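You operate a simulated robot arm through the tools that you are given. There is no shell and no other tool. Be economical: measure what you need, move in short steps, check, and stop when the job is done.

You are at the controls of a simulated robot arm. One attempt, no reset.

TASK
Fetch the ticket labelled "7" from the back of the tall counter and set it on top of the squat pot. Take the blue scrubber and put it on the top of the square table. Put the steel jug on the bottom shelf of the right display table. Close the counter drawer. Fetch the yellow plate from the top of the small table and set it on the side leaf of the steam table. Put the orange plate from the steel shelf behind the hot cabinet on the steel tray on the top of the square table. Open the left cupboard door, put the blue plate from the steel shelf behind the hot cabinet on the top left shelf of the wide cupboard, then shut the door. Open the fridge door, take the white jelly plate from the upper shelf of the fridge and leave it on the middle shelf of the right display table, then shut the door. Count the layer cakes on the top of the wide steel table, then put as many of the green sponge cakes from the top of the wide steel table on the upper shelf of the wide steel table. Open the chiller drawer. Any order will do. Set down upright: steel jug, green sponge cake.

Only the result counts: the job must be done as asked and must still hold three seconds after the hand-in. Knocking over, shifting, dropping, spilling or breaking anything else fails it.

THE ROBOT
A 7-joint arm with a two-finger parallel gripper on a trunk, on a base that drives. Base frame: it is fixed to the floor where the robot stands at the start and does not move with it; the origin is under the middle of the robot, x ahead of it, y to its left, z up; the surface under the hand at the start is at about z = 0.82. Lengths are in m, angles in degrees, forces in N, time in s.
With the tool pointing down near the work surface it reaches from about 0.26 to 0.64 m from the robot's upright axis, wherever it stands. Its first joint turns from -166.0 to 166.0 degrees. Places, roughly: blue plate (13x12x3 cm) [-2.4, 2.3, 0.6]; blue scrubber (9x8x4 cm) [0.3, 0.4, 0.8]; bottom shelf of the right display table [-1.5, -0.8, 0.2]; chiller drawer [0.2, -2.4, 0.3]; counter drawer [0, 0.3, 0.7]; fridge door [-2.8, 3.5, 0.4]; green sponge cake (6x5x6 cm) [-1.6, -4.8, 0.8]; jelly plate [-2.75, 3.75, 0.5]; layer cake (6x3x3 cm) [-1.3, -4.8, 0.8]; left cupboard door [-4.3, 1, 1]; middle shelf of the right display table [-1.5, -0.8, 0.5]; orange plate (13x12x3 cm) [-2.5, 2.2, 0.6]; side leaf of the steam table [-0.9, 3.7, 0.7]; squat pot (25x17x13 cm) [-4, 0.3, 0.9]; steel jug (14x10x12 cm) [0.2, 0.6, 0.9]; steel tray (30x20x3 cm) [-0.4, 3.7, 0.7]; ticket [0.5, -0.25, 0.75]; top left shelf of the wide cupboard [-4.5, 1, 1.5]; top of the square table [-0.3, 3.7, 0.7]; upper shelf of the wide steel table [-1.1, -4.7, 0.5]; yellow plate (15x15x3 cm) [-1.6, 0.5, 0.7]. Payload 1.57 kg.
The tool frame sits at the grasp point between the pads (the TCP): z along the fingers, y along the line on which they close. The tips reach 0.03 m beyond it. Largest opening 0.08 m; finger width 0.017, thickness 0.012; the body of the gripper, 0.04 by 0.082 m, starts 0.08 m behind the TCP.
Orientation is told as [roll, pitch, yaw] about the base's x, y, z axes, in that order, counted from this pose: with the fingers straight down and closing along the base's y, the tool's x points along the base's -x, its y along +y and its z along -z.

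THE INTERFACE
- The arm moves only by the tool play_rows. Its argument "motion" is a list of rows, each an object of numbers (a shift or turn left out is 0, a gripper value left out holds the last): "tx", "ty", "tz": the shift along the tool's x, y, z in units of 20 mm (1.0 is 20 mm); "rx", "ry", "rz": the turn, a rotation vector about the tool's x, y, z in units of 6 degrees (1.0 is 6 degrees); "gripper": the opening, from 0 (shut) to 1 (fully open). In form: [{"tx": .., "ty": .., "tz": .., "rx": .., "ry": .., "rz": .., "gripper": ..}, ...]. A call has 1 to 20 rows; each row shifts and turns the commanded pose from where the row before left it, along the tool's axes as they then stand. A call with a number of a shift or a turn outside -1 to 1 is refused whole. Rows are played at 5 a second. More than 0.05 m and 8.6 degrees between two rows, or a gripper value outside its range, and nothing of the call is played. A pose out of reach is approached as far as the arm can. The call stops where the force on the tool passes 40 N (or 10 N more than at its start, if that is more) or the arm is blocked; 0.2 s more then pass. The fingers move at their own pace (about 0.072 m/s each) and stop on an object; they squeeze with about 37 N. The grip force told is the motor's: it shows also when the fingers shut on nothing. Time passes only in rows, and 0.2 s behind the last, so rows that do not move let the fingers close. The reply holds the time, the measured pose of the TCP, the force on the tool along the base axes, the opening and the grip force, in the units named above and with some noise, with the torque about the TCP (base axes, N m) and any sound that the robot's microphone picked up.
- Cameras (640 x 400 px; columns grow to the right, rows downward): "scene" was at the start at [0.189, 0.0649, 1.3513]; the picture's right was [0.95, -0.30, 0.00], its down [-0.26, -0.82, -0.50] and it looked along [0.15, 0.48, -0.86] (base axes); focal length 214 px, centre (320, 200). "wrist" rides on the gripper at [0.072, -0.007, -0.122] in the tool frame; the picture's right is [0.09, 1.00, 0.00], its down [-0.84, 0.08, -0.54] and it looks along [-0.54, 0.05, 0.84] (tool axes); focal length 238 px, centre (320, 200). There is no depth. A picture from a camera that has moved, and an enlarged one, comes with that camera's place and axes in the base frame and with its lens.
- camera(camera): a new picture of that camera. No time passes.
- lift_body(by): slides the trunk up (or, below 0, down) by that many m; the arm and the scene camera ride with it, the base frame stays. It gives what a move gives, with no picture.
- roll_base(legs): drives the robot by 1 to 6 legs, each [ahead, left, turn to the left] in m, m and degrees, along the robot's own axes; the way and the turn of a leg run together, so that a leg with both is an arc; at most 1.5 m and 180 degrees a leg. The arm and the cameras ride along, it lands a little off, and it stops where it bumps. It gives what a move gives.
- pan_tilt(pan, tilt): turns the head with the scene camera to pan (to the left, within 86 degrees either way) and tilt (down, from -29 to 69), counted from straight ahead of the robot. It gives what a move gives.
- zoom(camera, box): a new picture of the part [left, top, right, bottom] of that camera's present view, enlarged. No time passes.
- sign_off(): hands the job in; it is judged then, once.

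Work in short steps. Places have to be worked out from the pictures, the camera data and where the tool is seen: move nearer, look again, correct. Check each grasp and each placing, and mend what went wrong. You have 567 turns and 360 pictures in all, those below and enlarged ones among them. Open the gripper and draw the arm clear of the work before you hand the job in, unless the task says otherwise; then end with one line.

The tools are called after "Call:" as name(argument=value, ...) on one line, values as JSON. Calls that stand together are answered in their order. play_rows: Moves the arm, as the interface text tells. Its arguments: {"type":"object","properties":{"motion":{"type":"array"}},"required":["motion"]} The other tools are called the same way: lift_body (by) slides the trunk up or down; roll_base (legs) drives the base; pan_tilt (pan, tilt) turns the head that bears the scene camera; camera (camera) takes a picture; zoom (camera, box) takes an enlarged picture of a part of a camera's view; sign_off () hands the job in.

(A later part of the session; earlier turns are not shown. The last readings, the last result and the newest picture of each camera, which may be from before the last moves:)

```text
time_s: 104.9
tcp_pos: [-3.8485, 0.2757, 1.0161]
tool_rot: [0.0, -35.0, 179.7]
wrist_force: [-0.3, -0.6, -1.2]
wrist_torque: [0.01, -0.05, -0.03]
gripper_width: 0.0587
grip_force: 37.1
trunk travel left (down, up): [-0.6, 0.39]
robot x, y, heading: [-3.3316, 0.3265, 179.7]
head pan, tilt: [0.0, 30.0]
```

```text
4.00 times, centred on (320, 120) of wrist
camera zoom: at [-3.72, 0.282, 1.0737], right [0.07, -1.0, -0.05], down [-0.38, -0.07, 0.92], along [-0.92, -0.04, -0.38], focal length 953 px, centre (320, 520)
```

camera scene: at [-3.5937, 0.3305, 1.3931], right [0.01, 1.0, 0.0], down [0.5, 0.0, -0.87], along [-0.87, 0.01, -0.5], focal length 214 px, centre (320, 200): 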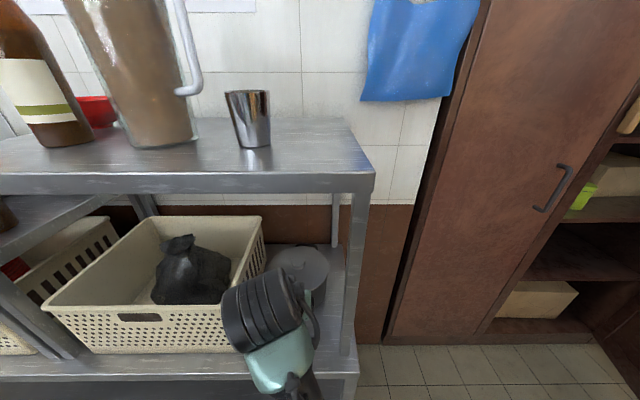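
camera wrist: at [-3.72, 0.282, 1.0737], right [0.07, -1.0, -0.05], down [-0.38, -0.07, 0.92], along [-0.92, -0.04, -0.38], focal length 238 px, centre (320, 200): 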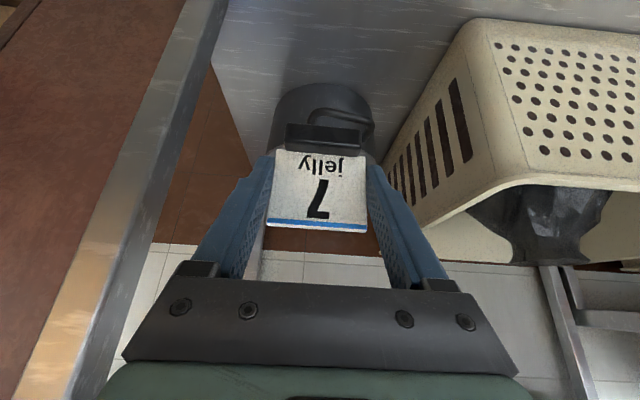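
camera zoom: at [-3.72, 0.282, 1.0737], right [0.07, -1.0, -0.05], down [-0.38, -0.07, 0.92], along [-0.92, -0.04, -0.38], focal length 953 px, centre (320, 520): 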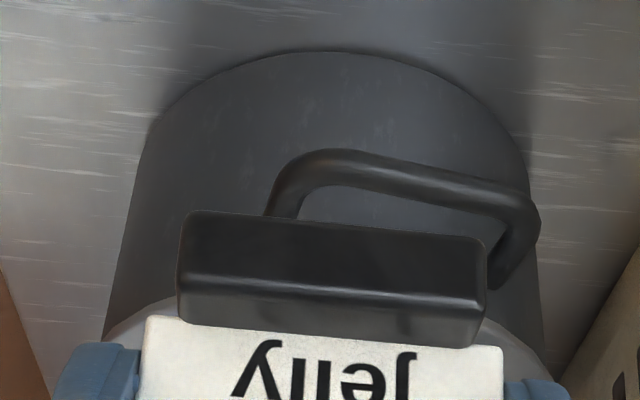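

Lid ≈ z 0.91, knob at x≈-4.04. Nudge the base forward 8 cm, keeping the hand above lid height.

Call:
roll_base(legs=[[0.09, 0, 0]])

Call:
camera(camera="scene")

```text
time_s: 106.0
tcp_pos: [-3.9387, 0.2768, 1.0156]
tool_rot: [0.0, -34.9, 179.6]
wrist_force: [0.3, 0.4, -1.1]
wrist_torque: [-0.02, 0.0, 0.01]
gripper_width: 0.0592
grip_force: 36.9
trunk travel left (down, up): [-0.6, 0.39]
robot x, y, heading: [-3.4188, 0.3286, 179.4]
head pan, tilt: [0.0, 30.0]
```

```text
323 pictures are left
camera scene: at [-3.6844, 0.3311, 1.393], right [0.01, 1.0, 0.0], down [0.5, 0.0, -0.87], along [-0.87, 0.01, -0.5], focal length 214 px, centre (320, 200)
```

scene: 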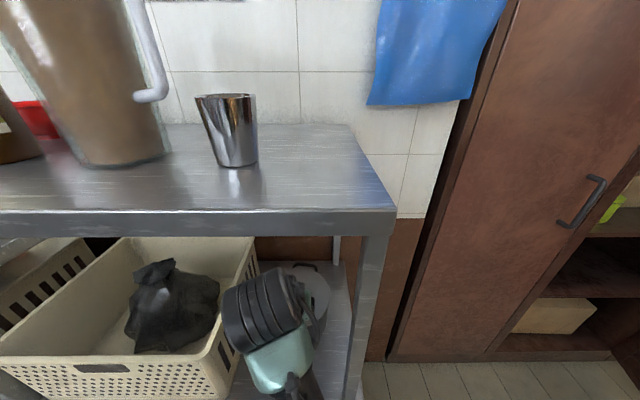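

Call:
play_rows(motion=[{"tx": -0.6, "tz": 0.42, "ty": 0.05}, {"tx": -0.6, "tz": 0.42, "ty": 0.05}, {"tx": -0.6, "tz": 0.42, "ty": 0.05}, {"tx": 0.24, "tz": 0.34}, {"tx": 0.24, "tz": 0.34}, {"tx": 0.24, "tz": 0.34}, {"tx": 0.24, "tz": 0.34}, {}])

Call:
camera(camera="wrist")

Call:
zoom(camera="scene", box=[200, 230, 400, 355])

```text
time_s: 107.8
tcp_pos: [-3.9819, 0.2755, 0.9822]
tool_rot: [0.0, -35.0, 179.6]
wrist_force: [-0.1, -0.8, -0.4]
wrist_torque: [0.0, -0.01, -0.01]
gripper_width: 0.0589
grip_force: 36.4
trunk travel left (down, up): [-0.6, 0.39]
robot x, y, heading: [-3.4181, 0.3281, 179.5]
head pan, tilt: [0.0, 30.0]
```

```text
322 pictures are left
camera wrist: at [-3.8543, 0.2803, 1.0408], right [0.07, -1.0, -0.05], down [-0.38, -0.07, 0.92], along [-0.92, -0.04, -0.38], focal length 238 px, centre (320, 200)
```

wrist: 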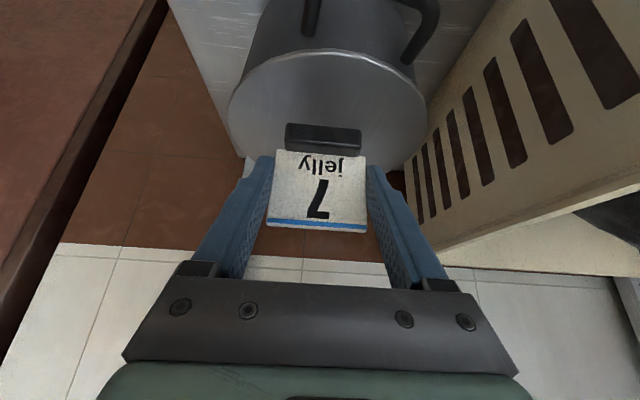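

```text
3.20 times, centred on (300, 292) of scene
camera zoom: at [-3.6836, 0.3311, 1.3932], right [0.01, 1.0, 0.0], down [0.5, 0.0, -0.87], along [-0.87, 0.01, -0.5], focal length 686 px, centre (384, -96)
```

zoom: 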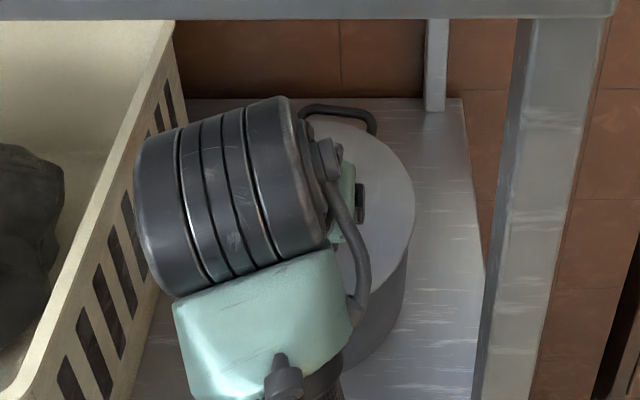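

Geometry agrees. Lower gently toward the lid.

Call:
play_rows(motion=[{"tx": 0.14, "tz": 0.2}, {"tx": 0.14, "tz": 0.2}, {"tx": 0.14, "tz": 0.2}, {"tx": 0.14, "tz": 0.2}, {}])

Call:
camera(camera="wrist")

```text
time_s: 109.0
tcp_pos: [-3.983, 0.2755, 0.9635]
tool_rot: [0.0, -35.0, 179.5]
wrist_force: [-0.3, 0.1, -1.1]
wrist_torque: [-0.01, 0.05, -0.03]
gripper_width: 0.0589
grip_force: 37.2
trunk travel left (down, up): [-0.6, 0.39]
robot x, y, heading: [-3.425, 0.326, 179.9]
head pan, tilt: [0.0, 30.0]
```

```text
320 pictures are left
camera wrist: at [-3.8539, 0.2804, 1.0211], right [0.07, -1.0, -0.05], down [-0.38, -0.07, 0.92], along [-0.92, -0.04, -0.38], focal length 238 px, centre (320, 200)
```

wrist: 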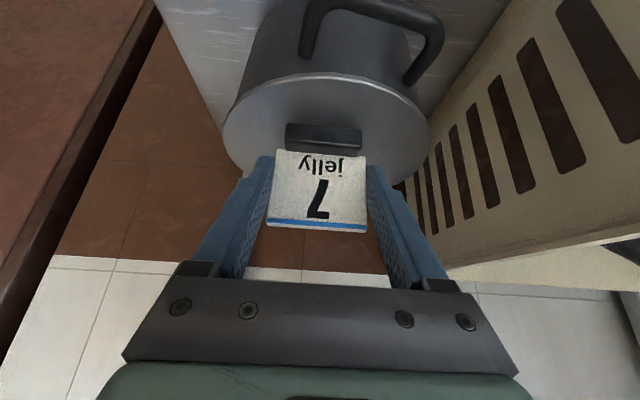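

Call:
play_rows(motion=[{"tx": 0.06, "tz": 0.08}, {"tx": 0.06, "tz": 0.08}, {"tx": 0.06, "tz": 0.08}, {"tx": 0.06, "tz": 0.08}, {}])

```text
time_s: 110.2
tcp_pos: [-3.9834, 0.2741, 0.9571]
tool_rot: [0.0, -35.4, 179.7]
wrist_force: [0.0, -1.0, 8.9]
wrist_torque: [-0.01, -0.04, 0.02]
gripper_width: 0.059
grip_force: 36.9
trunk travel left (down, up): [-0.6, 0.39]
robot x, y, heading: [-3.4177, 0.3267, 179.5]
head pan, tilt: [0.0, 30.0]
```

Contact on the lid (9 N). Open and retreat along the tool axis.

Call:
play_rows(motion=[{"gripper": 0.5}, {"gripper": 1}, {}, {}])

Call:
camera(camera="wrist")

```text
time_s: 111.2
tcp_pos: [-3.9825, 0.2753, 0.9551]
tool_rot: [0.0, -34.9, 179.5]
wrist_force: [-0.1, 1.0, -0.2]
wrist_torque: [-0.04, -0.02, -0.01]
gripper_width: 0.0799
grip_force: 0.1
trunk travel left (down, up): [-0.6, 0.39]
robot x, y, heading: [-3.4219, 0.327, 179.5]
head pan, tilt: [0.0, 30.0]
```

```text
319 pictures are left
camera wrist: at [-3.8532, 0.28, 1.0133], right [0.07, -1.0, -0.05], down [-0.38, -0.07, 0.92], along [-0.92, -0.04, -0.38], focal length 238 px, centre (320, 200)
```

wrist: 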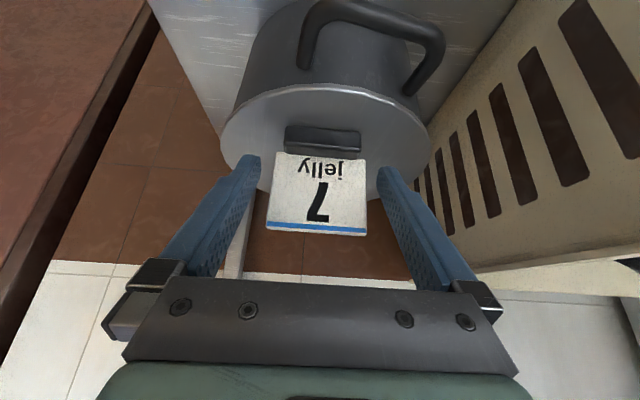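

Standing on the lid. Retreat along the tool axis, then back away with the base.

Call:
play_rows(motion=[{"tz": -0.5}, {"tz": -0.8}, {"tz": -0.9}, {"tz": -0.9}, {"tz": -0.6}, {}])

Call:
roll_base(legs=[[-0.3, 0, 0]])

Call:
camera(camera="scene")

```text
time_s: 112.7
tcp_pos: [-3.94, 0.2738, 1.0164]
tool_rot: [-0.1, -35.1, 179.7]
wrist_force: [-0.2, 0.1, -0.1]
wrist_torque: [0.0, 0.01, 0.06]
gripper_width: 0.08
grip_force: 0.1
trunk travel left (down, up): [-0.6, 0.39]
robot x, y, heading: [-3.4233, 0.3294, 179.7]
head pan, tilt: [0.0, 30.0]
```

```text
time_s: 114.7
tcp_pos: [-3.6392, 0.2721, 1.015]
tool_rot: [-0.1, -35.0, 179.5]
wrist_force: [0.0, 0.0, 0.0]
wrist_torque: [0.03, 0.01, 0.02]
gripper_width: 0.08
grip_force: 0.1
trunk travel left (down, up): [-0.6, 0.39]
robot x, y, heading: [-3.1216, 0.3261, 179.5]
head pan, tilt: [0.0, 30.0]
```

```text
318 pictures are left
camera scene: at [-3.3838, 0.3289, 1.3934], right [0.01, 1.0, 0.0], down [0.5, 0.0, -0.87], along [-0.87, 0.01, -0.5], focal length 214 px, centre (320, 200)
```

scene: 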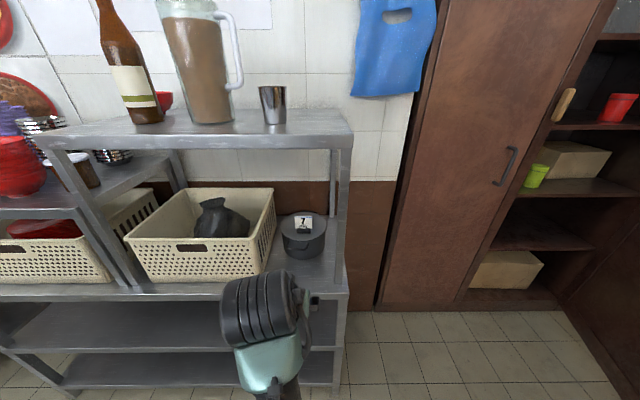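

Ticket is in place. Next: the cupboard door. Pitch the tool to horizontal (pointing -x) and slide it to the robot's right, in free space.

Call:
play_rows(motion=[{"ry": -0.917, "ty": -0.85}, {"ry": -0.917, "ty": -0.85}, {"ry": -0.917, "ty": -0.85}, {"ry": -0.917, "ty": -0.85}, {"ry": -0.917, "ty": -0.85}, {"ry": -0.917, "ty": -0.85}, {"ry": -0.917, "ty": -0.85}, {"ry": -0.917, "ty": -0.85}, {"ry": -0.917, "ty": -0.85}, {"ry": -0.917, "ty": -0.85}, {}])

Call:
roll_base(legs=[[0, -0.68, 0]])

Call:
pan_tilt(pan=0, tilt=25)

Call:
camera(camera="scene")

Call:
camera(camera="wrist")

```text
time_s: 117.1
tcp_pos: [-3.6395, 0.4442, 1.0163]
tool_rot: [34.7, -89.9, 144.9]
wrist_force: [0.2, 0.2, 0.6]
wrist_torque: [0.03, 0.0, 0.01]
gripper_width: 0.0799
grip_force: 0.0
trunk travel left (down, up): [-0.6, 0.39]
robot x, y, heading: [-3.1228, 0.3264, 179.4]
head pan, tilt: [0.0, 30.0]
```

```text
time_s: 120.8
tcp_pos: [-3.6333, 1.1249, 1.0165]
tool_rot: [27.4, -90.1, 152.2]
wrist_force: [0.6, 0.3, 0.0]
wrist_torque: [0.01, 0.0, 0.03]
gripper_width: 0.0796
grip_force: 0.0
trunk travel left (down, up): [-0.6, 0.39]
robot x, y, heading: [-3.1142, 1.005, 179.5]
head pan, tilt: [0.0, 30.0]
```

```text
time_s: 121.5
tcp_pos: [-3.6352, 1.1243, 1.0163]
tool_rot: [3.4, -90.0, 176.1]
wrist_force: [-0.2, 0.5, -0.9]
wrist_torque: [-0.02, -0.03, 0.02]
gripper_width: 0.0801
grip_force: 0.0
trunk travel left (down, up): [-0.6, 0.39]
robot x, y, heading: [-3.1157, 1.0086, 179.4]
head pan, tilt: [0.0, 25.0]
```

```text
317 pictures are left
camera scene: at [-3.3804, 1.0107, 1.4012], right [0.01, 1.0, 0.0], down [0.42, 0.0, -0.91], along [-0.91, 0.01, -0.42], focal length 214 px, centre (320, 200)
```

scene: 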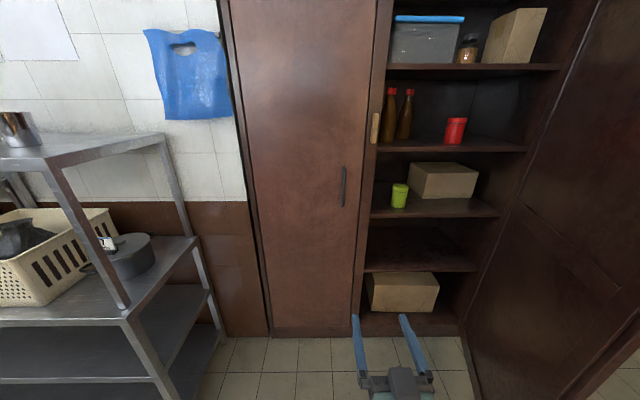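

```text
316 pictures are left
camera wrist: at [-3.512, 1.1306, 0.944], right [-0.01, -1.0, -0.09], down [0.54, -0.08, 0.84], along [-0.84, -0.04, 0.54], focal length 238 px, centre (320, 200)
```

wrist: 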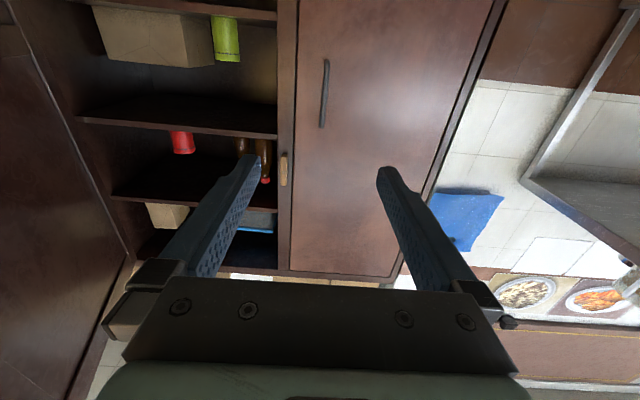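

Call:
zoom(camera="scene", box=[300, 80, 460, 230])

```text
2.67 times, centred on (380, 155) of scene
camera zoom: at [-3.3804, 1.0107, 1.4012], right [0.01, 1.0, 0.0], down [0.42, 0.0, -0.91], along [-0.91, 0.01, -0.42], focal length 572 px, centre (160, 320)
```

zoom: 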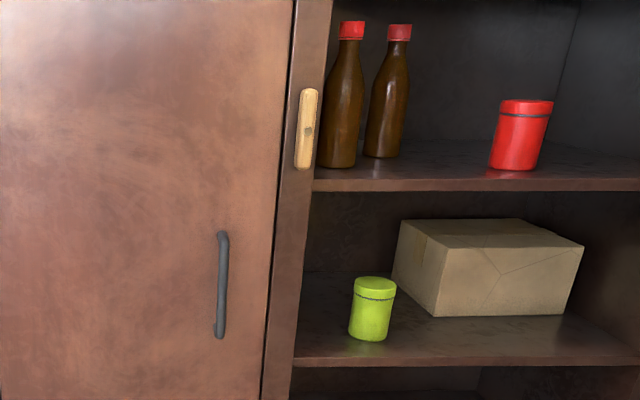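

The wooden turn-button is vertical (unlatched); the handle centre is ≈[-4.266,1.115,1.055]. Drive in, then align.

Call:
roll_base(legs=[[0.5, 0, 0]])

Call:
play_rows(motion=[{"tx": -0.6, "ty": 0.1}, {"tx": -0.6, "ty": 0.1}, {"tx": -0.6, "ty": 0.1}, {}])

Call:
camera(camera="wrist")

Call:
camera(camera="scene")

```text
time_s: 124.5
tcp_pos: [-4.1344, 1.1303, 1.0164]
tool_rot: [0.9, -89.8, 178.6]
wrist_force: [-0.8, -0.7, -0.1]
wrist_torque: [-0.03, 0.01, -0.03]
gripper_width: 0.0796
grip_force: 0.0
trunk travel left (down, up): [-0.6, 0.39]
robot x, y, heading: [-3.6168, 1.0114, 179.5]
head pan, tilt: [0.0, 25.0]
```

```text
time_s: 125.5
tcp_pos: [-4.1344, 1.1242, 1.052]
tool_rot: [2.4, -90.1, 177.0]
wrist_force: [-0.1, 0.4, -0.2]
wrist_torque: [-0.02, -0.03, 0.01]
gripper_width: 0.0801
grip_force: 0.1
trunk travel left (down, up): [-0.6, 0.39]
robot x, y, heading: [-3.6151, 1.011, 179.6]
head pan, tilt: [0.0, 25.0]
```

```text
314 pictures are left
camera wrist: at [-4.0128, 1.1292, 0.9799], right [-0.01, -1.0, -0.09], down [0.54, -0.08, 0.84], along [-0.84, -0.04, 0.54], focal length 238 px, centre (320, 200)
```

wrist: 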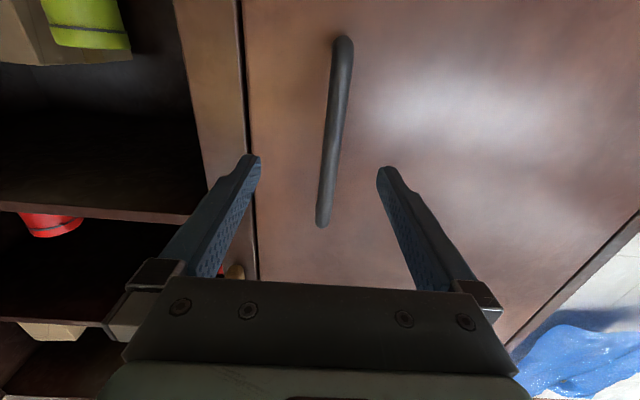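

```text
313 pictures are left
camera scene: at [-3.8808, 1.0157, 1.4012], right [0.01, 1.0, 0.0], down [0.42, 0.0, -0.91], along [-0.91, 0.01, -0.42], focal length 214 px, centre (320, 200)
```

scene: 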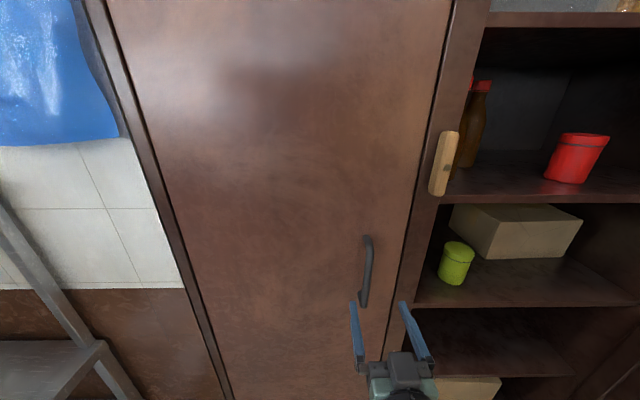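

Call:
play_rows(motion=[{"tz": 0.6, "ty": 0.08}, {"tz": 0.6, "ty": 0.08}, {"tz": 0.6, "ty": 0.08}, {"tz": 0.6, "ty": 0.08}, {"tz": 0.6}, {"tz": 0.6}, {"tz": 0.6}, {"tz": 0.6}, {"tz": 0.5}, {}])

Call:
camera(camera="wrist")

```text
time_s: 127.2
tcp_pos: [-4.2197, 1.1185, 1.0519]
tool_rot: [38.1, -89.9, 141.5]
wrist_force: [19.9, -1.7, 0.2]
wrist_torque: [0.05, 0.14, 0.99]
gripper_width: 0.0799
grip_force: 0.0
trunk travel left (down, up): [-0.6, 0.39]
robot x, y, heading: [-3.6173, 1.0124, 179.6]
head pan, tilt: [0.0, 25.0]
stopped in row 8: the force on the tool passed its limit at 44 N (the readings are from after the stop); the commanded pose is now the measured one
```

```text
312 pictures are left
camera wrist: at [-4.0985, 1.1236, 0.9804], right [-0.01, -1.0, -0.09], down [0.54, -0.08, 0.84], along [-0.84, -0.04, 0.54], focal length 238 px, centre (320, 200)
```

wrist: 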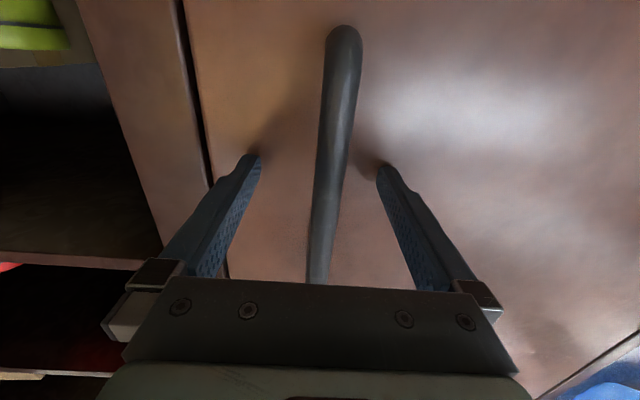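

Fingertips touched the door face; the bar lies between the fingers. Back off a few mm and close.

Call:
play_rows(motion=[{"tz": -0.3}, {"gripper": 0}, {}, {}, {}])

```text
time_s: 128.4
tcp_pos: [-4.2162, 1.1156, 1.0524]
tool_rot: [5.6, -89.7, 174.3]
wrist_force: [-0.2, -10.6, -0.4]
wrist_torque: [-0.01, 0.06, 0.03]
gripper_width: 0.0157
grip_force: 31.5
trunk travel left (down, up): [-0.6, 0.39]
robot x, y, heading: [-3.6185, 1.0083, 179.8]
head pan, tilt: [0.0, 25.0]
```

Gripped. Pull the door open along its arc, 20° first.

Call:
play_rows(motion=[{"tz": -0.84, "rx": 0.417, "ty": 0.06}, {"tz": -0.84, "rx": 0.417, "ty": 0.06}, {"tz": -0.84, "rx": 0.417, "ty": 0.06}, {"tz": -0.84, "rx": 0.417, "ty": 0.06}, {"tz": -0.84, "rx": 0.417, "ty": 0.06}, {"tz": -0.84, "rx": 0.417, "ty": 0.06}, {"tz": -0.84, "rx": 0.417, "ty": 0.06}, {"tz": -0.84, "rx": 0.417, "ty": 0.06}])

Call:
camera(camera="scene")

```text
time_s: 130.2
tcp_pos: [-4.0868, 1.0804, 1.052]
tool_rot: [37.0, -89.8, 123.2]
wrist_force: [-11.9, -27.0, -3.7]
wrist_torque: [0.37, 0.71, -0.04]
gripper_width: 0.0161
grip_force: 31.4
trunk travel left (down, up): [-0.6, 0.39]
robot x, y, heading: [-3.6189, 1.0107, 179.6]
head pan, tilt: [0.0, 25.0]
```

```text
311 pictures are left
camera scene: at [-3.8822, 1.0116, 1.4008], right [0.01, 1.0, 0.0], down [0.42, 0.0, -0.91], along [-0.91, 0.01, -0.42], focal length 214 px, centre (320, 200)
```

scene: 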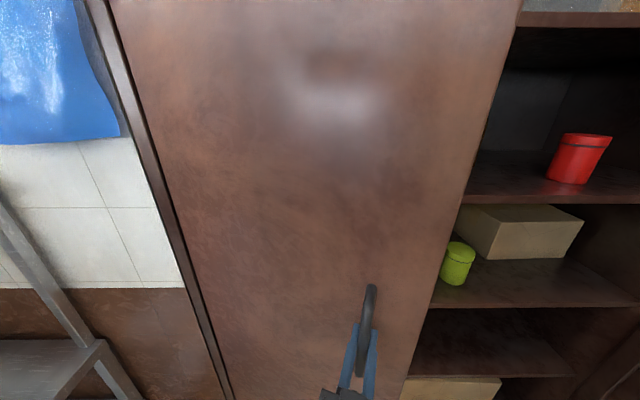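

Door is following; the lateral pull suggests a smaller radius. Continue with more drift toward the hinge.

Call:
play_rows(motion=[{"tz": -0.5, "rx": 0.417, "ty": 0.5}, {"tz": -0.8, "rx": 0.45, "ty": 0.15}, {"tz": -0.8, "rx": 0.45, "ty": 0.15}, {"tz": -0.8, "rx": 0.45, "ty": 0.15}, {"tz": -0.8, "rx": 0.45, "ty": 0.15}, {"tz": -0.8, "rx": 0.45, "ty": 0.15}, {"tz": -0.8, "rx": 0.45, "ty": 0.15}])

Call:
camera(camera="scene")

```text
time_s: 131.6
tcp_pos: [-4.0155, 1.0389, 1.0523]
tool_rot: [-48.9, -89.6, -168.7]
wrist_force: [7.0, 8.8, 2.3]
wrist_torque: [-0.62, -0.27, -0.11]
gripper_width: 0.0158
grip_force: 31.4
trunk travel left (down, up): [-0.6, 0.39]
robot x, y, heading: [-3.6186, 1.0086, 179.3]
head pan, tilt: [0.0, 25.0]
stopped in row 6: the force on the tool passed its limit at 41 N (the readings are from after the stop); the commanded pose is now the measured one
```

```text
310 pictures are left
camera scene: at [-3.8799, 1.0159, 1.4015], right [0.01, 1.0, 0.0], down [0.42, 0.0, -0.91], along [-0.91, 0.01, -0.42], focal length 214 px, centre (320, 200)
```

scene: 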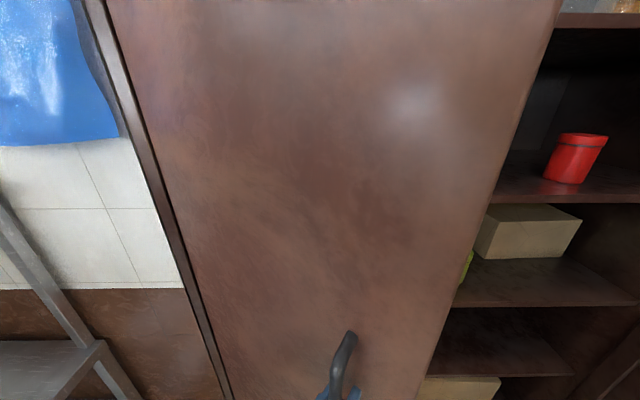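

Arc fit: hinge ≈[-4.26,0.70], r≈0.415, now ~30° open. A few more degrees, then release.

Call:
play_rows(motion=[{"tz": -0.88, "rx": 0.38}, {"tz": -0.88, "rx": 0.38}, {"tz": -0.88, "rx": 0.4}, {"tz": -0.88, "rx": 0.4}, {}])

```text
time_s: 132.8
tcp_pos: [-3.9621, 0.9894, 1.0527]
tool_rot: [-42.2, -89.5, 175.7]
wrist_force: [10.1, 7.9, 2.1]
wrist_torque: [-0.54, -0.09, 0.17]
gripper_width: 0.0157
grip_force: 31.6
trunk travel left (down, up): [-0.6, 0.39]
robot x, y, heading: [-3.6221, 1.0158, 179.4]
head pan, tilt: [0.0, 25.0]
```

About 40° open. Release the handle and back off.

Call:
play_rows(motion=[{"gripper": 1}, {}, {"tz": -0.5}, {"tz": -1}, {"tz": -1}, {}])

Call:
roll_base(legs=[[-0.25, 0, 0]])

Call:
camera(camera="scene")

```text
time_s: 134.2
tcp_pos: [-3.9279, 0.9514, 1.0516]
tool_rot: [-54.4, -89.4, -171.8]
wrist_force: [-0.3, -0.4, -0.1]
wrist_torque: [0.02, 0.0, -0.01]
gripper_width: 0.0801
grip_force: 0.1
trunk travel left (down, up): [-0.6, 0.39]
robot x, y, heading: [-3.618, 1.0117, 179.5]
head pan, tilt: [0.0, 25.0]
```

```text
time_s: 136.0
tcp_pos: [-3.6801, 0.9502, 1.051]
tool_rot: [-54.2, -89.6, -172.2]
wrist_force: [0.5, -0.2, -0.3]
wrist_torque: [-0.01, -0.02, -0.01]
gripper_width: 0.0799
grip_force: 0.1
trunk travel left (down, up): [-0.6, 0.39]
robot x, y, heading: [-3.3686, 1.0079, 179.2]
head pan, tilt: [0.0, 25.0]
```

```text
309 pictures are left
camera scene: at [-3.6312, 1.0137, 1.4014], right [0.01, 1.0, 0.0], down [0.42, 0.0, -0.91], along [-0.91, 0.01, -0.42], focal length 214 px, centre (320, 200)
```

scene: 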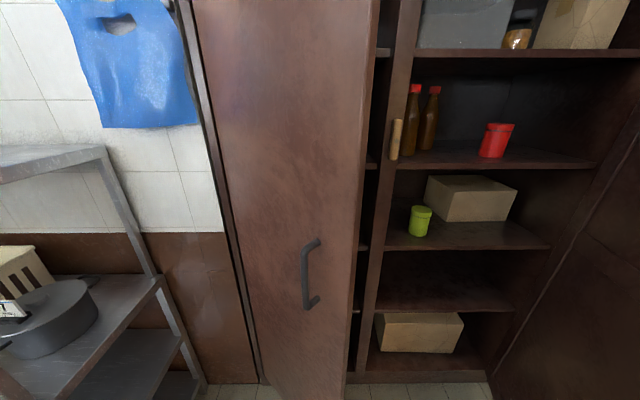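

Straighten the tool, close the fingers, and move right of the door edge.

Call:
play_rows(motion=[{"rx": -0.96, "gripper": 0}, {"rx": -0.96}, {"rx": -0.96}, {"rx": -0.96}, {"rx": -0.96}, {"rx": -0.96}, {"rx": -0.96}, {"rx": -0.96}, {}])

Call:
play_rows(motion=[{"ty": -1}, {"ty": -1}, {"ty": -1}, {"ty": -1}, {"ty": -1}, {"ty": -1}, {"ty": -1}, {"ty": -1}, {"ty": -1}, {"ty": -1}, {"ty": -1}, {"ty": -1}, {"ty": -1}, {"ty": -1}, {"ty": -0.5}, {}])

```text
time_s: 138.0
tcp_pos: [-3.6873, 0.9275, 1.0138]
tool_rot: [-4.3, -89.6, -175.9]
wrist_force: [0.0, 0.5, 0.6]
wrist_torque: [-0.04, 0.02, 0.0]
gripper_width: 0.0001
grip_force: 21.1
out of reach, approached as far as the arm can: row 5, 6, 7, 8
trunk travel left (down, up): [-0.6, 0.39]
robot x, y, heading: [-3.3696, 1.0086, 179.5]
head pan, tilt: [0.0, 25.0]
```

```text
time_s: 141.4
tcp_pos: [-3.7309, 1.1934, 0.9913]
tool_rot: [-11.9, -89.5, -168.5]
wrist_force: [-0.1, 0.4, 0.1]
wrist_torque: [0.01, -0.01, 0.02]
gripper_width: 0.0001
grip_force: 22.1
out of reach, approached as far as the arm can: row 1, 2, 3, 9, 10, 11, 12, 13, 14, 15
trunk travel left (down, up): [-0.6, 0.39]
robot x, y, heading: [-3.3695, 1.0083, 179.5]
head pan, tilt: [0.0, 25.0]
```

Call:
roll_base(legs=[[0, -0.07, 0]])

Call:
play_rows(motion=[{"tz": 1}, {"tz": 1}, {"tz": 1}, {"tz": 1}, {"tz": 1}, {"tz": 1}, {"tz": 1}, {"tz": 1}, {"tz": 1}, {"tz": 1}, {}])

Call:
camera(camera="scene")

```text
time_s: 142.4
tcp_pos: [-3.7303, 1.2627, 0.9896]
tool_rot: [-5.9, -89.6, -174.4]
wrist_force: [-0.7, 0.1, -0.2]
wrist_torque: [0.0, -0.01, 0.04]
gripper_width: 0.0
grip_force: 21.3
trunk travel left (down, up): [-0.6, 0.39]
robot x, y, heading: [-3.3673, 1.0773, 179.2]
head pan, tilt: [0.0, 25.0]
```

```text
time_s: 144.8
tcp_pos: [-3.932, 1.2629, 0.989]
tool_rot: [-15.0, -89.5, -165.6]
wrist_force: [-0.9, 0.9, 0.2]
wrist_torque: [0.03, -0.02, -0.01]
gripper_width: 0.0
grip_force: 21.7
trunk travel left (down, up): [-0.6, 0.39]
robot x, y, heading: [-3.3681, 1.0788, 179.5]
head pan, tilt: [0.0, 25.0]
```

```text
308 pictures are left
camera scene: at [-3.6308, 1.0827, 1.4013], right [0.01, 1.0, 0.0], down [0.42, 0.0, -0.91], along [-0.91, 0.01, -0.42], focal length 214 px, centre (320, 200)
```

scene: 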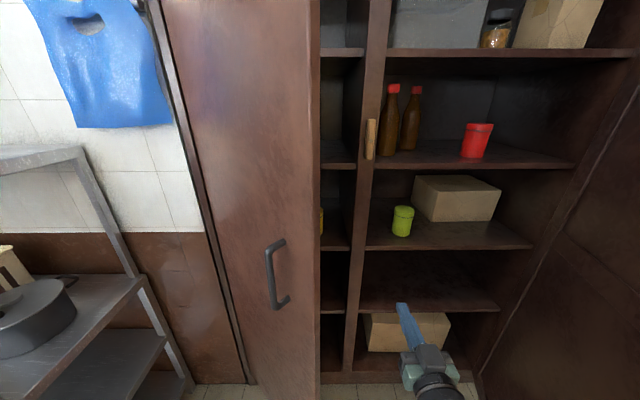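

Sweep left to push the door open from inside.

Call:
play_rows(motion=[{"ty": 1}, {"ty": 1}, {"ty": 1}, {"ty": 1}, {"ty": 1}, {"ty": 1}, {"ty": 1}, {"ty": 1}, {"ty": 1}, {"ty": 1}, {"ty": 1}, {"ty": 1}, {"ty": 1}, {"ty": 1}, {"ty": 1}, {"ty": 1}, {"ty": 1}, {"ty": 1}])

Call:
camera(camera="scene")

```text
time_s: 146.8
tcp_pos: [-3.9294, 1.0883, 0.9864]
tool_rot: [-62.6, -88.6, -118.1]
wrist_force: [-0.1, -0.6, -0.7]
wrist_torque: [0.02, 0.05, -0.04]
gripper_width: 0.0
grip_force: 21.6
trunk travel left (down, up): [-0.6, 0.39]
robot x, y, heading: [-3.368, 1.0828, 179.3]
head pan, tilt: [0.0, 25.0]
stopped in row 10: the force on the tool passed its limit at 52 N (the readings are from after the stop); the commanded pose is now the measured one
```

```text
307 pictures are left
camera scene: at [-3.6321, 1.0818, 1.4009], right [0.01, 1.0, 0.0], down [0.42, 0.0, -0.91], along [-0.91, 0.01, -0.42], focal length 214 px, centre (320, 200)
```

scene: 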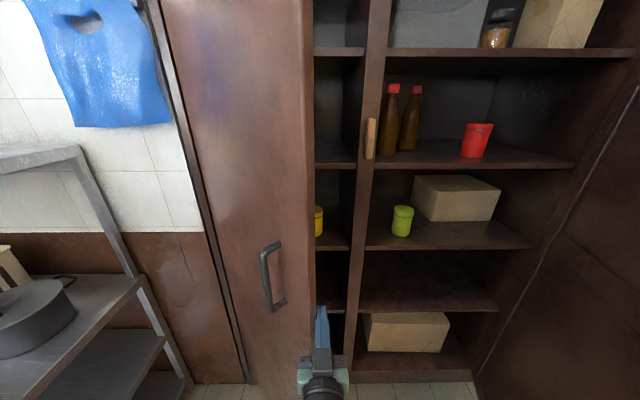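

Contact impulse stopped it; continue slower.

Call:
play_rows(motion=[{"ty": 0.3}, {"ty": 0.4}, {"ty": 0.5}, {"ty": 0.5}, {"ty": 0.5}, {"ty": 0.5}, {"ty": 0.5}, {"ty": 0.5}, {"ty": 0.5}, {"ty": 0.5}, {"ty": 0.5}, {"ty": 0.5}, {"ty": 0.5}, {"ty": 0.5}, {"ty": 0.5}, {"ty": 0.5}, {"ty": 0.5}, {"ty": 0.5}, {"ty": 0.5}, {"ty": 0.5}])

Call:
camera(camera="scene")

```text
time_s: 147.7
tcp_pos: [-3.9275, 1.086, 0.9861]
tool_rot: [-74.6, -88.6, -107.9]
wrist_force: [5.0, 7.5, 0.5]
wrist_torque: [-0.06, 0.05, 0.04]
gripper_width: 0.0
grip_force: 21.0
trunk travel left (down, up): [-0.6, 0.39]
robot x, y, heading: [-3.3686, 1.0823, 179.0]
head pan, tilt: [0.0, 25.0]
stopped in row 4: the force on the tool passed its limit at 44 N (the readings are from after the stop); the commanded pose is now the measured one
```

```text
306 pictures are left
camera scene: at [-3.6306, 1.0835, 1.4013], right [0.01, 1.0, 0.0], down [0.42, -0.01, -0.91], along [-0.91, 0.01, -0.42], focal length 214 px, centre (320, 200)
```

scene: 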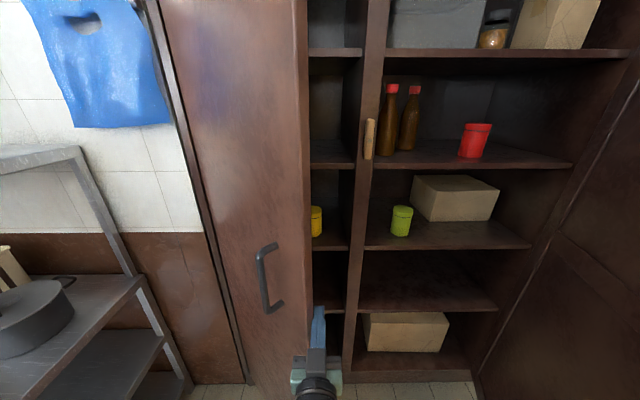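

Call:
play_rows(motion=[{"ty": 0.1}, {"ty": 0.15}, {"ty": 0.2}, {"ty": 0.2}, {"ty": 0.2}, {"ty": 0.2}, {"ty": 0.2}, {"ty": 0.2}, {"ty": 0.2}, {"ty": 0.2}, {"ty": 0.2}, {"ty": 0.2}, {"ty": 0.2}, {"ty": 0.2}, {"ty": 0.2}, {"ty": 0.2}, {"ty": 0.2}, {"ty": 0.2}, {"ty": 0.2}, {"ty": 0.2}])

Call:
camera(camera="wrist")

```text
time_s: 148.7
tcp_pos: [-3.9275, 1.0822, 0.9867]
tool_rot: [-80.7, -88.1, -103.1]
wrist_force: [6.3, 6.6, 1.2]
wrist_torque: [-0.03, 0.07, 0.05]
gripper_width: 0.0
grip_force: 21.2
trunk travel left (down, up): [-0.6, 0.39]
robot x, y, heading: [-3.3694, 1.0799, 178.9]
head pan, tilt: [0.0, 25.0]
stopped in row 5: the force on the tool passed its limit at 42 N (the readings are from after the stop); the commanded pose is now the measured one
```

```text
305 pictures are left
camera wrist: at [-3.8049, 1.0825, 0.9145], right [-0.07, -0.99, -0.12], down [0.53, -0.14, 0.84], along [-0.85, -0.01, 0.53], focal length 238 px, centre (320, 200)
```

wrist: 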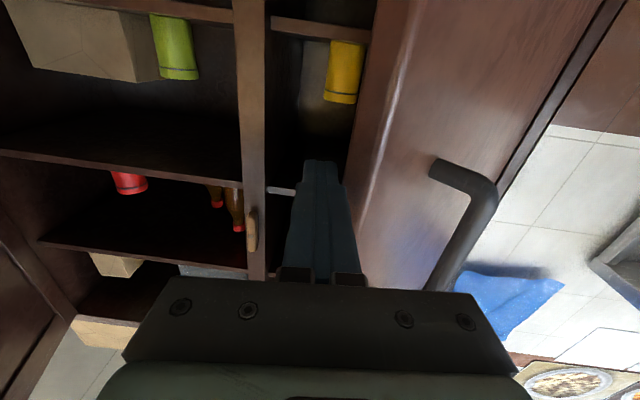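

Friction at the door's edge jams a pure sideways push; move along the edge's arc instead (back and left together).

Call:
play_rows(motion=[{"tz": -0.3, "ty": 0.3}, {"tz": -0.41, "ty": 0.44}, {"tz": -0.4, "ty": 0.45}, {"tz": -0.38, "ty": 0.46}, {"tz": -0.37, "ty": 0.47}, {"tz": -0.35, "ty": 0.48}, {"tz": -0.34, "ty": 0.5}, {"tz": -0.32, "ty": 0.5}, {"tz": -0.31, "ty": 0.51}, {"tz": -0.29, "ty": 0.52}, {"tz": -0.28, "ty": 0.53}, {"tz": -0.26, "ty": 0.54}, {"tz": -0.25, "ty": 0.55}, {"tz": -0.23, "ty": 0.55}, {"tz": -0.21, "ty": 0.56}, {"tz": -0.2, "ty": 0.56}, {"tz": -0.18, "ty": 0.57}, {"tz": -0.16, "ty": 0.58}])

Call:
camera(camera="scene")

```text
time_s: 150.8
tcp_pos: [-3.8658, 1.0016, 0.9834]
tool_rot: [-84.9, -88.4, -99.6]
wrist_force: [12.1, 9.1, 5.8]
wrist_torque: [-0.16, 0.08, 0.27]
gripper_width: 0.0002
grip_force: 21.1
trunk travel left (down, up): [-0.6, 0.39]
robot x, y, heading: [-3.3641, 1.079, 178.9]
head pan, tilt: [0.0, 25.0]
stopped in row 10: the force on the tool passed its limit at 41 N (the readings are from after the stop); the commanded pose is now the measured one
```

```text
304 pictures are left
camera scene: at [-3.629, 1.0854, 1.4015], right [0.02, 1.0, 0.0], down [0.42, -0.01, -0.91], along [-0.91, 0.01, -0.42], focal length 214 px, centre (320, 200)
```

scene: 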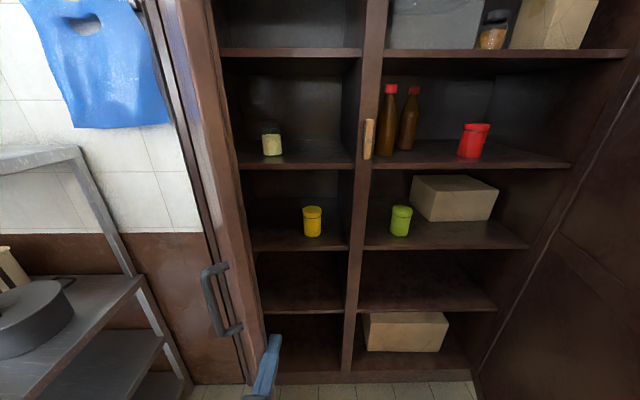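

Door is now widely open. Pull the hand clear to the right and back away, then go to the steel shelf.

Call:
play_rows(motion=[{"ty": -0.5}, {"ty": -1}, {"ty": -1}, {"tz": -1, "ty": -1}, {"tz": -1, "ty": -1}, {"tz": -1}, {"tz": -1}, {"tz": -1}])

Call:
roll_base(legs=[[-0.2, 0, 0]])

Call:
pan_tilt(pan=0, tilt=10)

Call:
camera(camera="scene")

```text
time_s: 152.6
tcp_pos: [-3.7622, 1.0807, 0.9873]
tool_rot: [-76.3, -88.4, -107.6]
wrist_force: [-0.1, 0.0, 0.3]
wrist_torque: [-0.06, -0.02, 0.03]
gripper_width: 0.0001
grip_force: 21.6
trunk travel left (down, up): [-0.6, 0.39]
robot x, y, heading: [-3.3686, 1.0804, 178.9]
head pan, tilt: [0.0, 25.0]
```

```text
time_s: 154.2
tcp_pos: [-3.5615, 1.0778, 0.9872]
tool_rot: [-76.9, -88.3, -107.0]
wrist_force: [0.4, -0.4, -0.5]
wrist_torque: [-0.03, 0.05, 0.05]
gripper_width: 0.0001
grip_force: 21.8
trunk travel left (down, up): [-0.6, 0.39]
robot x, y, heading: [-3.1653, 1.0772, 179.0]
head pan, tilt: [0.0, 25.0]
```

```text
time_s: 154.9
tcp_pos: [-3.5627, 1.0767, 0.9879]
tool_rot: [-75.5, -88.3, -108.4]
wrist_force: [0.2, 0.3, 0.1]
wrist_torque: [0.03, -0.06, -0.01]
gripper_width: 0.0
grip_force: 21.0
trunk travel left (down, up): [-0.6, 0.39]
robot x, y, heading: [-3.1679, 1.0726, 179.1]
head pan, tilt: [0.0, 10.0]
```

```text
303 pictures are left
camera scene: at [-3.4312, 1.082, 1.4255], right [0.02, 1.0, 0.0], down [0.17, 0.0, -0.98], along [-0.98, 0.02, -0.17], focal length 214 px, centre (320, 200)
```

scene: 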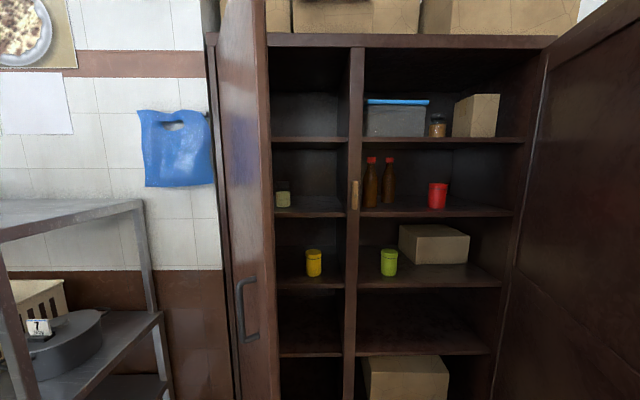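

The door is ~58° open; I want it wider for the plate. Extend the arm, approach again beside the edge and push along the arc.

Call:
play_rows(motion=[{"tz": 1}, {"tz": 1}, {"tz": 1}, {"tz": 1}, {"tz": 1}, {"tz": 1}, {"tz": 0.5}, {}])

Call:
roll_base(legs=[[0.13, 0, 0]])

Call:
pan_tilt(pan=0, tilt=30)

Call:
camera(camera="scene")

```text
time_s: 156.7
tcp_pos: [-3.6907, 1.0851, 0.9853]
tool_rot: [-75.6, -88.3, -108.2]
wrist_force: [0.3, 0.1, 0.4]
wrist_torque: [0.02, 0.02, 0.01]
gripper_width: 0.0
grip_force: 21.1
trunk travel left (down, up): [-0.6, 0.39]
robot x, y, heading: [-3.1684, 1.0764, 179.1]
head pan, tilt: [0.0, 10.0]
```

```text
time_s: 158.0
tcp_pos: [-3.8224, 1.0874, 0.9857]
tool_rot: [-74.5, -88.3, -109.5]
wrist_force: [0.2, -1.2, 0.1]
wrist_torque: [0.0, 0.02, 0.01]
gripper_width: 0.0001
grip_force: 20.8
trunk travel left (down, up): [-0.6, 0.39]
robot x, y, heading: [-3.2951, 1.0799, 178.9]
head pan, tilt: [0.0, 10.0]
```

```text
time_s: 158.8
tcp_pos: [-3.8222, 1.0869, 0.9859]
tool_rot: [-75.9, -88.3, -108.0]
wrist_force: [-0.3, -0.2, 0.2]
wrist_torque: [0.02, -0.01, -0.02]
gripper_width: 0.0001
grip_force: 21.3
trunk travel left (down, up): [-0.6, 0.39]
robot x, y, heading: [-3.2976, 1.0788, 178.9]
head pan, tilt: [0.0, 30.0]
```

```text
302 pictures are left
camera scene: at [-3.5585, 1.084, 1.3933], right [0.02, 1.0, 0.0], down [0.5, -0.01, -0.87], along [-0.87, 0.01, -0.5], focal length 214 px, centre (320, 200)
```

scene: 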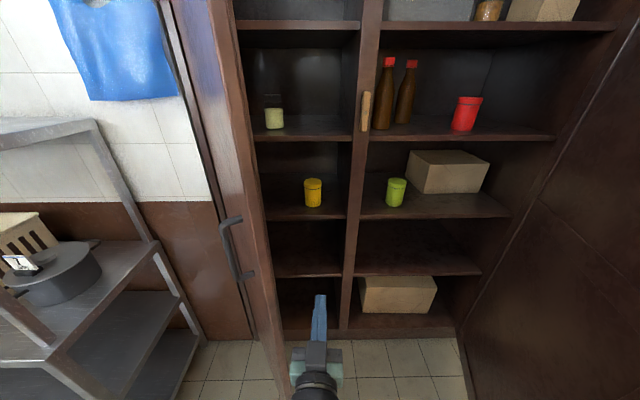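

Call:
play_rows(motion=[{"ty": 0.6}, {"ty": 0.6}, {"ty": 0.6}, {"ty": 0.6}, {"ty": 0.5}, {"ty": 0.4, "tz": -0.15}, {"ty": 0.45, "tz": -0.3}, {"ty": 0.5, "tz": -0.3}, {"ty": 0.5, "tz": -0.29}, {"ty": 0.5, "tz": -0.28}, {"ty": 0.5, "tz": -0.26}, {"ty": 0.5, "tz": -0.25}, {"ty": 0.5, "tz": -0.23}, {"ty": 0.5, "tz": -0.22}, {"ty": 0.5, "tz": -0.2}, {"ty": 0.5, "tz": -0.19}, {"ty": 0.5, "tz": -0.17}, {"ty": 0.5, "tz": -0.16}, {"ty": 0.5, "tz": -0.15}, {"ty": 0.5, "tz": -0.14}])

Call:
camera(camera="scene")

```text
time_s: 163.1
tcp_pos: [-3.7704, 0.8776, 0.9802]
tool_rot: [-75.4, -88.2, -108.5]
wrist_force: [-0.4, -0.3, 0.4]
wrist_torque: [-0.01, 0.0, 0.0]
gripper_width: 0.0
grip_force: 20.8
trunk travel left (down, up): [-0.6, 0.39]
robot x, y, heading: [-3.2977, 1.0726, 179.4]
head pan, tilt: [0.0, 30.0]
```

```text
301 pictures are left
camera scene: at [-3.5585, 1.084, 1.3932], right [0.02, 1.0, 0.0], down [0.5, -0.01, -0.87], along [-0.87, 0.01, -0.5], focal length 214 px, centre (320, 200)
```

scene: 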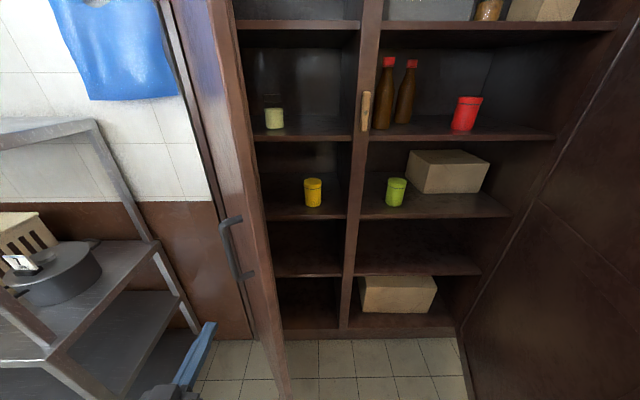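

Fingers passed in front of the edge—the door is shorter than assumed (L≈0.48). Go back right, forward deeper, and sweep again.

Call:
play_rows(motion=[{"ty": -1}, {"ty": -1}, {"ty": -1}, {"ty": -1}, {"ty": -1}, {"ty": -1}, {"ty": -1}, {"ty": -1}, {"ty": -1}, {"ty": -1}, {"ty": -1}, {"tz": 0.9}, {"tz": 0.9}, {"tz": 0.9}, {"tz": 0.9}, {"tz": 0.9}, {"tz": 0.9}, {}])

Call:
play_rows(motion=[{"ty": 0.6}, {"ty": 0.6}, {"ty": 0.6}, {"ty": 0.4}, {"ty": 0.4, "tz": -0.15}, {"ty": 0.4, "tz": -0.3}, {"ty": 0.46, "tz": -0.35}, {"ty": 0.47, "tz": -0.33}, {"ty": 0.48, "tz": -0.31}, {"ty": 0.49, "tz": -0.29}, {"ty": 0.5, "tz": -0.27}, {"ty": 0.5, "tz": -0.25}, {"ty": 0.5, "tz": -0.23}, {"ty": 0.5, "tz": -0.21}, {"ty": 0.5, "tz": -0.2}, {"ty": 0.5, "tz": -0.18}, {"ty": 0.5, "tz": -0.17}, {"ty": 0.5, "tz": -0.15}, {"ty": 0.5, "tz": -0.15}, {"ty": 0.5, "tz": -0.1}])

Call:
camera(camera="scene")

```text
time_s: 166.8
tcp_pos: [-3.8615, 1.1045, 0.9856]
tool_rot: [-76.0, -88.2, -107.8]
wrist_force: [0.0, -0.1, 1.0]
wrist_torque: [0.01, 0.0, 0.03]
gripper_width: 0.0002
grip_force: 21.2
trunk travel left (down, up): [-0.6, 0.39]
robot x, y, heading: [-3.2952, 1.0803, 179.1]
head pan, tilt: [0.0, 30.0]
```

```text
time_s: 171.1
tcp_pos: [-3.8036, 0.9032, 0.9808]
tool_rot: [-75.7, -88.3, -108.1]
wrist_force: [-0.2, 0.1, 0.4]
wrist_torque: [0.02, -0.02, 0.03]
gripper_width: 0.0002
grip_force: 21.2
trunk travel left (down, up): [-0.6, 0.39]
robot x, y, heading: [-3.2992, 1.0774, 179.0]
head pan, tilt: [0.0, 30.0]
```

```text
300 pictures are left
camera scene: at [-3.5586, 1.0837, 1.3932], right [0.02, 1.0, 0.0], down [0.5, -0.01, -0.87], along [-0.87, 0.01, -0.5], focal length 214 px, centre (320, 200)
```

scene: 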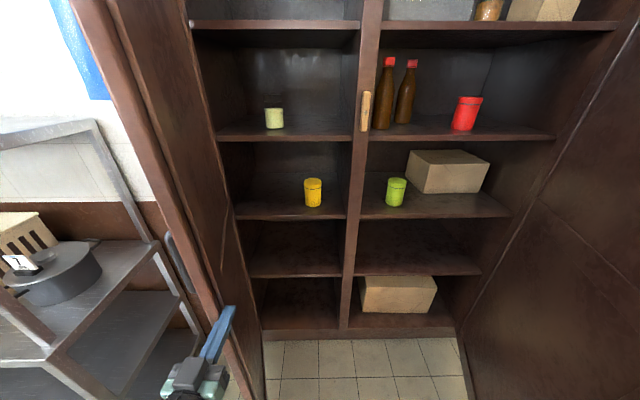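

The door is now wide open and the whole left compartment is accessible. Withdraw straight back, fold, and drive sideways to the steel shelf.

Call:
play_rows(motion=[{"tz": -1}, {"tz": -1}, {"tz": -1}, {"tz": -1}, {"tz": -1}, {}])

Call:
roll_base(legs=[[-0.25, 0, 0], [0, -1.25, 0]])

Call:
pan_tilt(pan=60, tilt=25)

Call:
camera(camera="scene")

```text
time_s: 172.4
tcp_pos: [-3.7035, 0.8972, 0.982]
tool_rot: [-76.1, -88.3, -107.9]
wrist_force: [-0.3, 0.3, 0.3]
wrist_torque: [0.02, 0.0, 0.01]
gripper_width: 0.0
grip_force: 21.6
trunk travel left (down, up): [-0.6, 0.39]
robot x, y, heading: [-3.2922, 1.0797, 178.9]
head pan, tilt: [0.0, 30.0]
```

```text
time_s: 180.2
tcp_pos: [-3.4272, 2.1442, 0.9821]
tool_rot: [-75.9, -88.3, -108.7]
wrist_force: [-0.1, -0.2, 0.0]
wrist_torque: [-0.04, 0.02, -0.02]
gripper_width: 0.0
grip_force: 21.4
trunk travel left (down, up): [-0.6, 0.39]
robot x, y, heading: [-3.0184, 2.3217, 178.5]
head pan, tilt: [0.0, 30.0]
```

```text
time_s: 181.5
tcp_pos: [-3.4261, 2.1444, 0.982]
tool_rot: [-76.0, -88.3, -108.6]
wrist_force: [0.5, -0.2, -0.4]
wrist_torque: [0.01, -0.02, 0.01]
gripper_width: 0.0
grip_force: 21.4
trunk travel left (down, up): [-0.6, 0.39]
robot x, y, heading: [-3.0214, 2.3207, 178.1]
head pan, tilt: [60.0, 25.0]
```

```text
299 pictures are left
camera scene: at [-3.2374, 2.2484, 1.4012], right [-0.85, 0.52, 0.0], down [0.22, 0.36, -0.91], along [-0.48, -0.77, -0.42], focal length 214 px, centre (320, 200)
```

scene: 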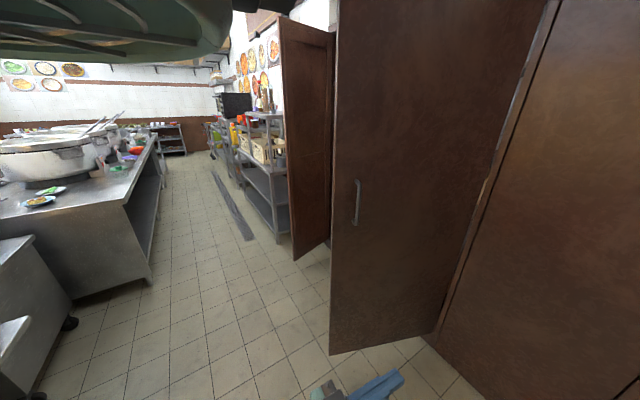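

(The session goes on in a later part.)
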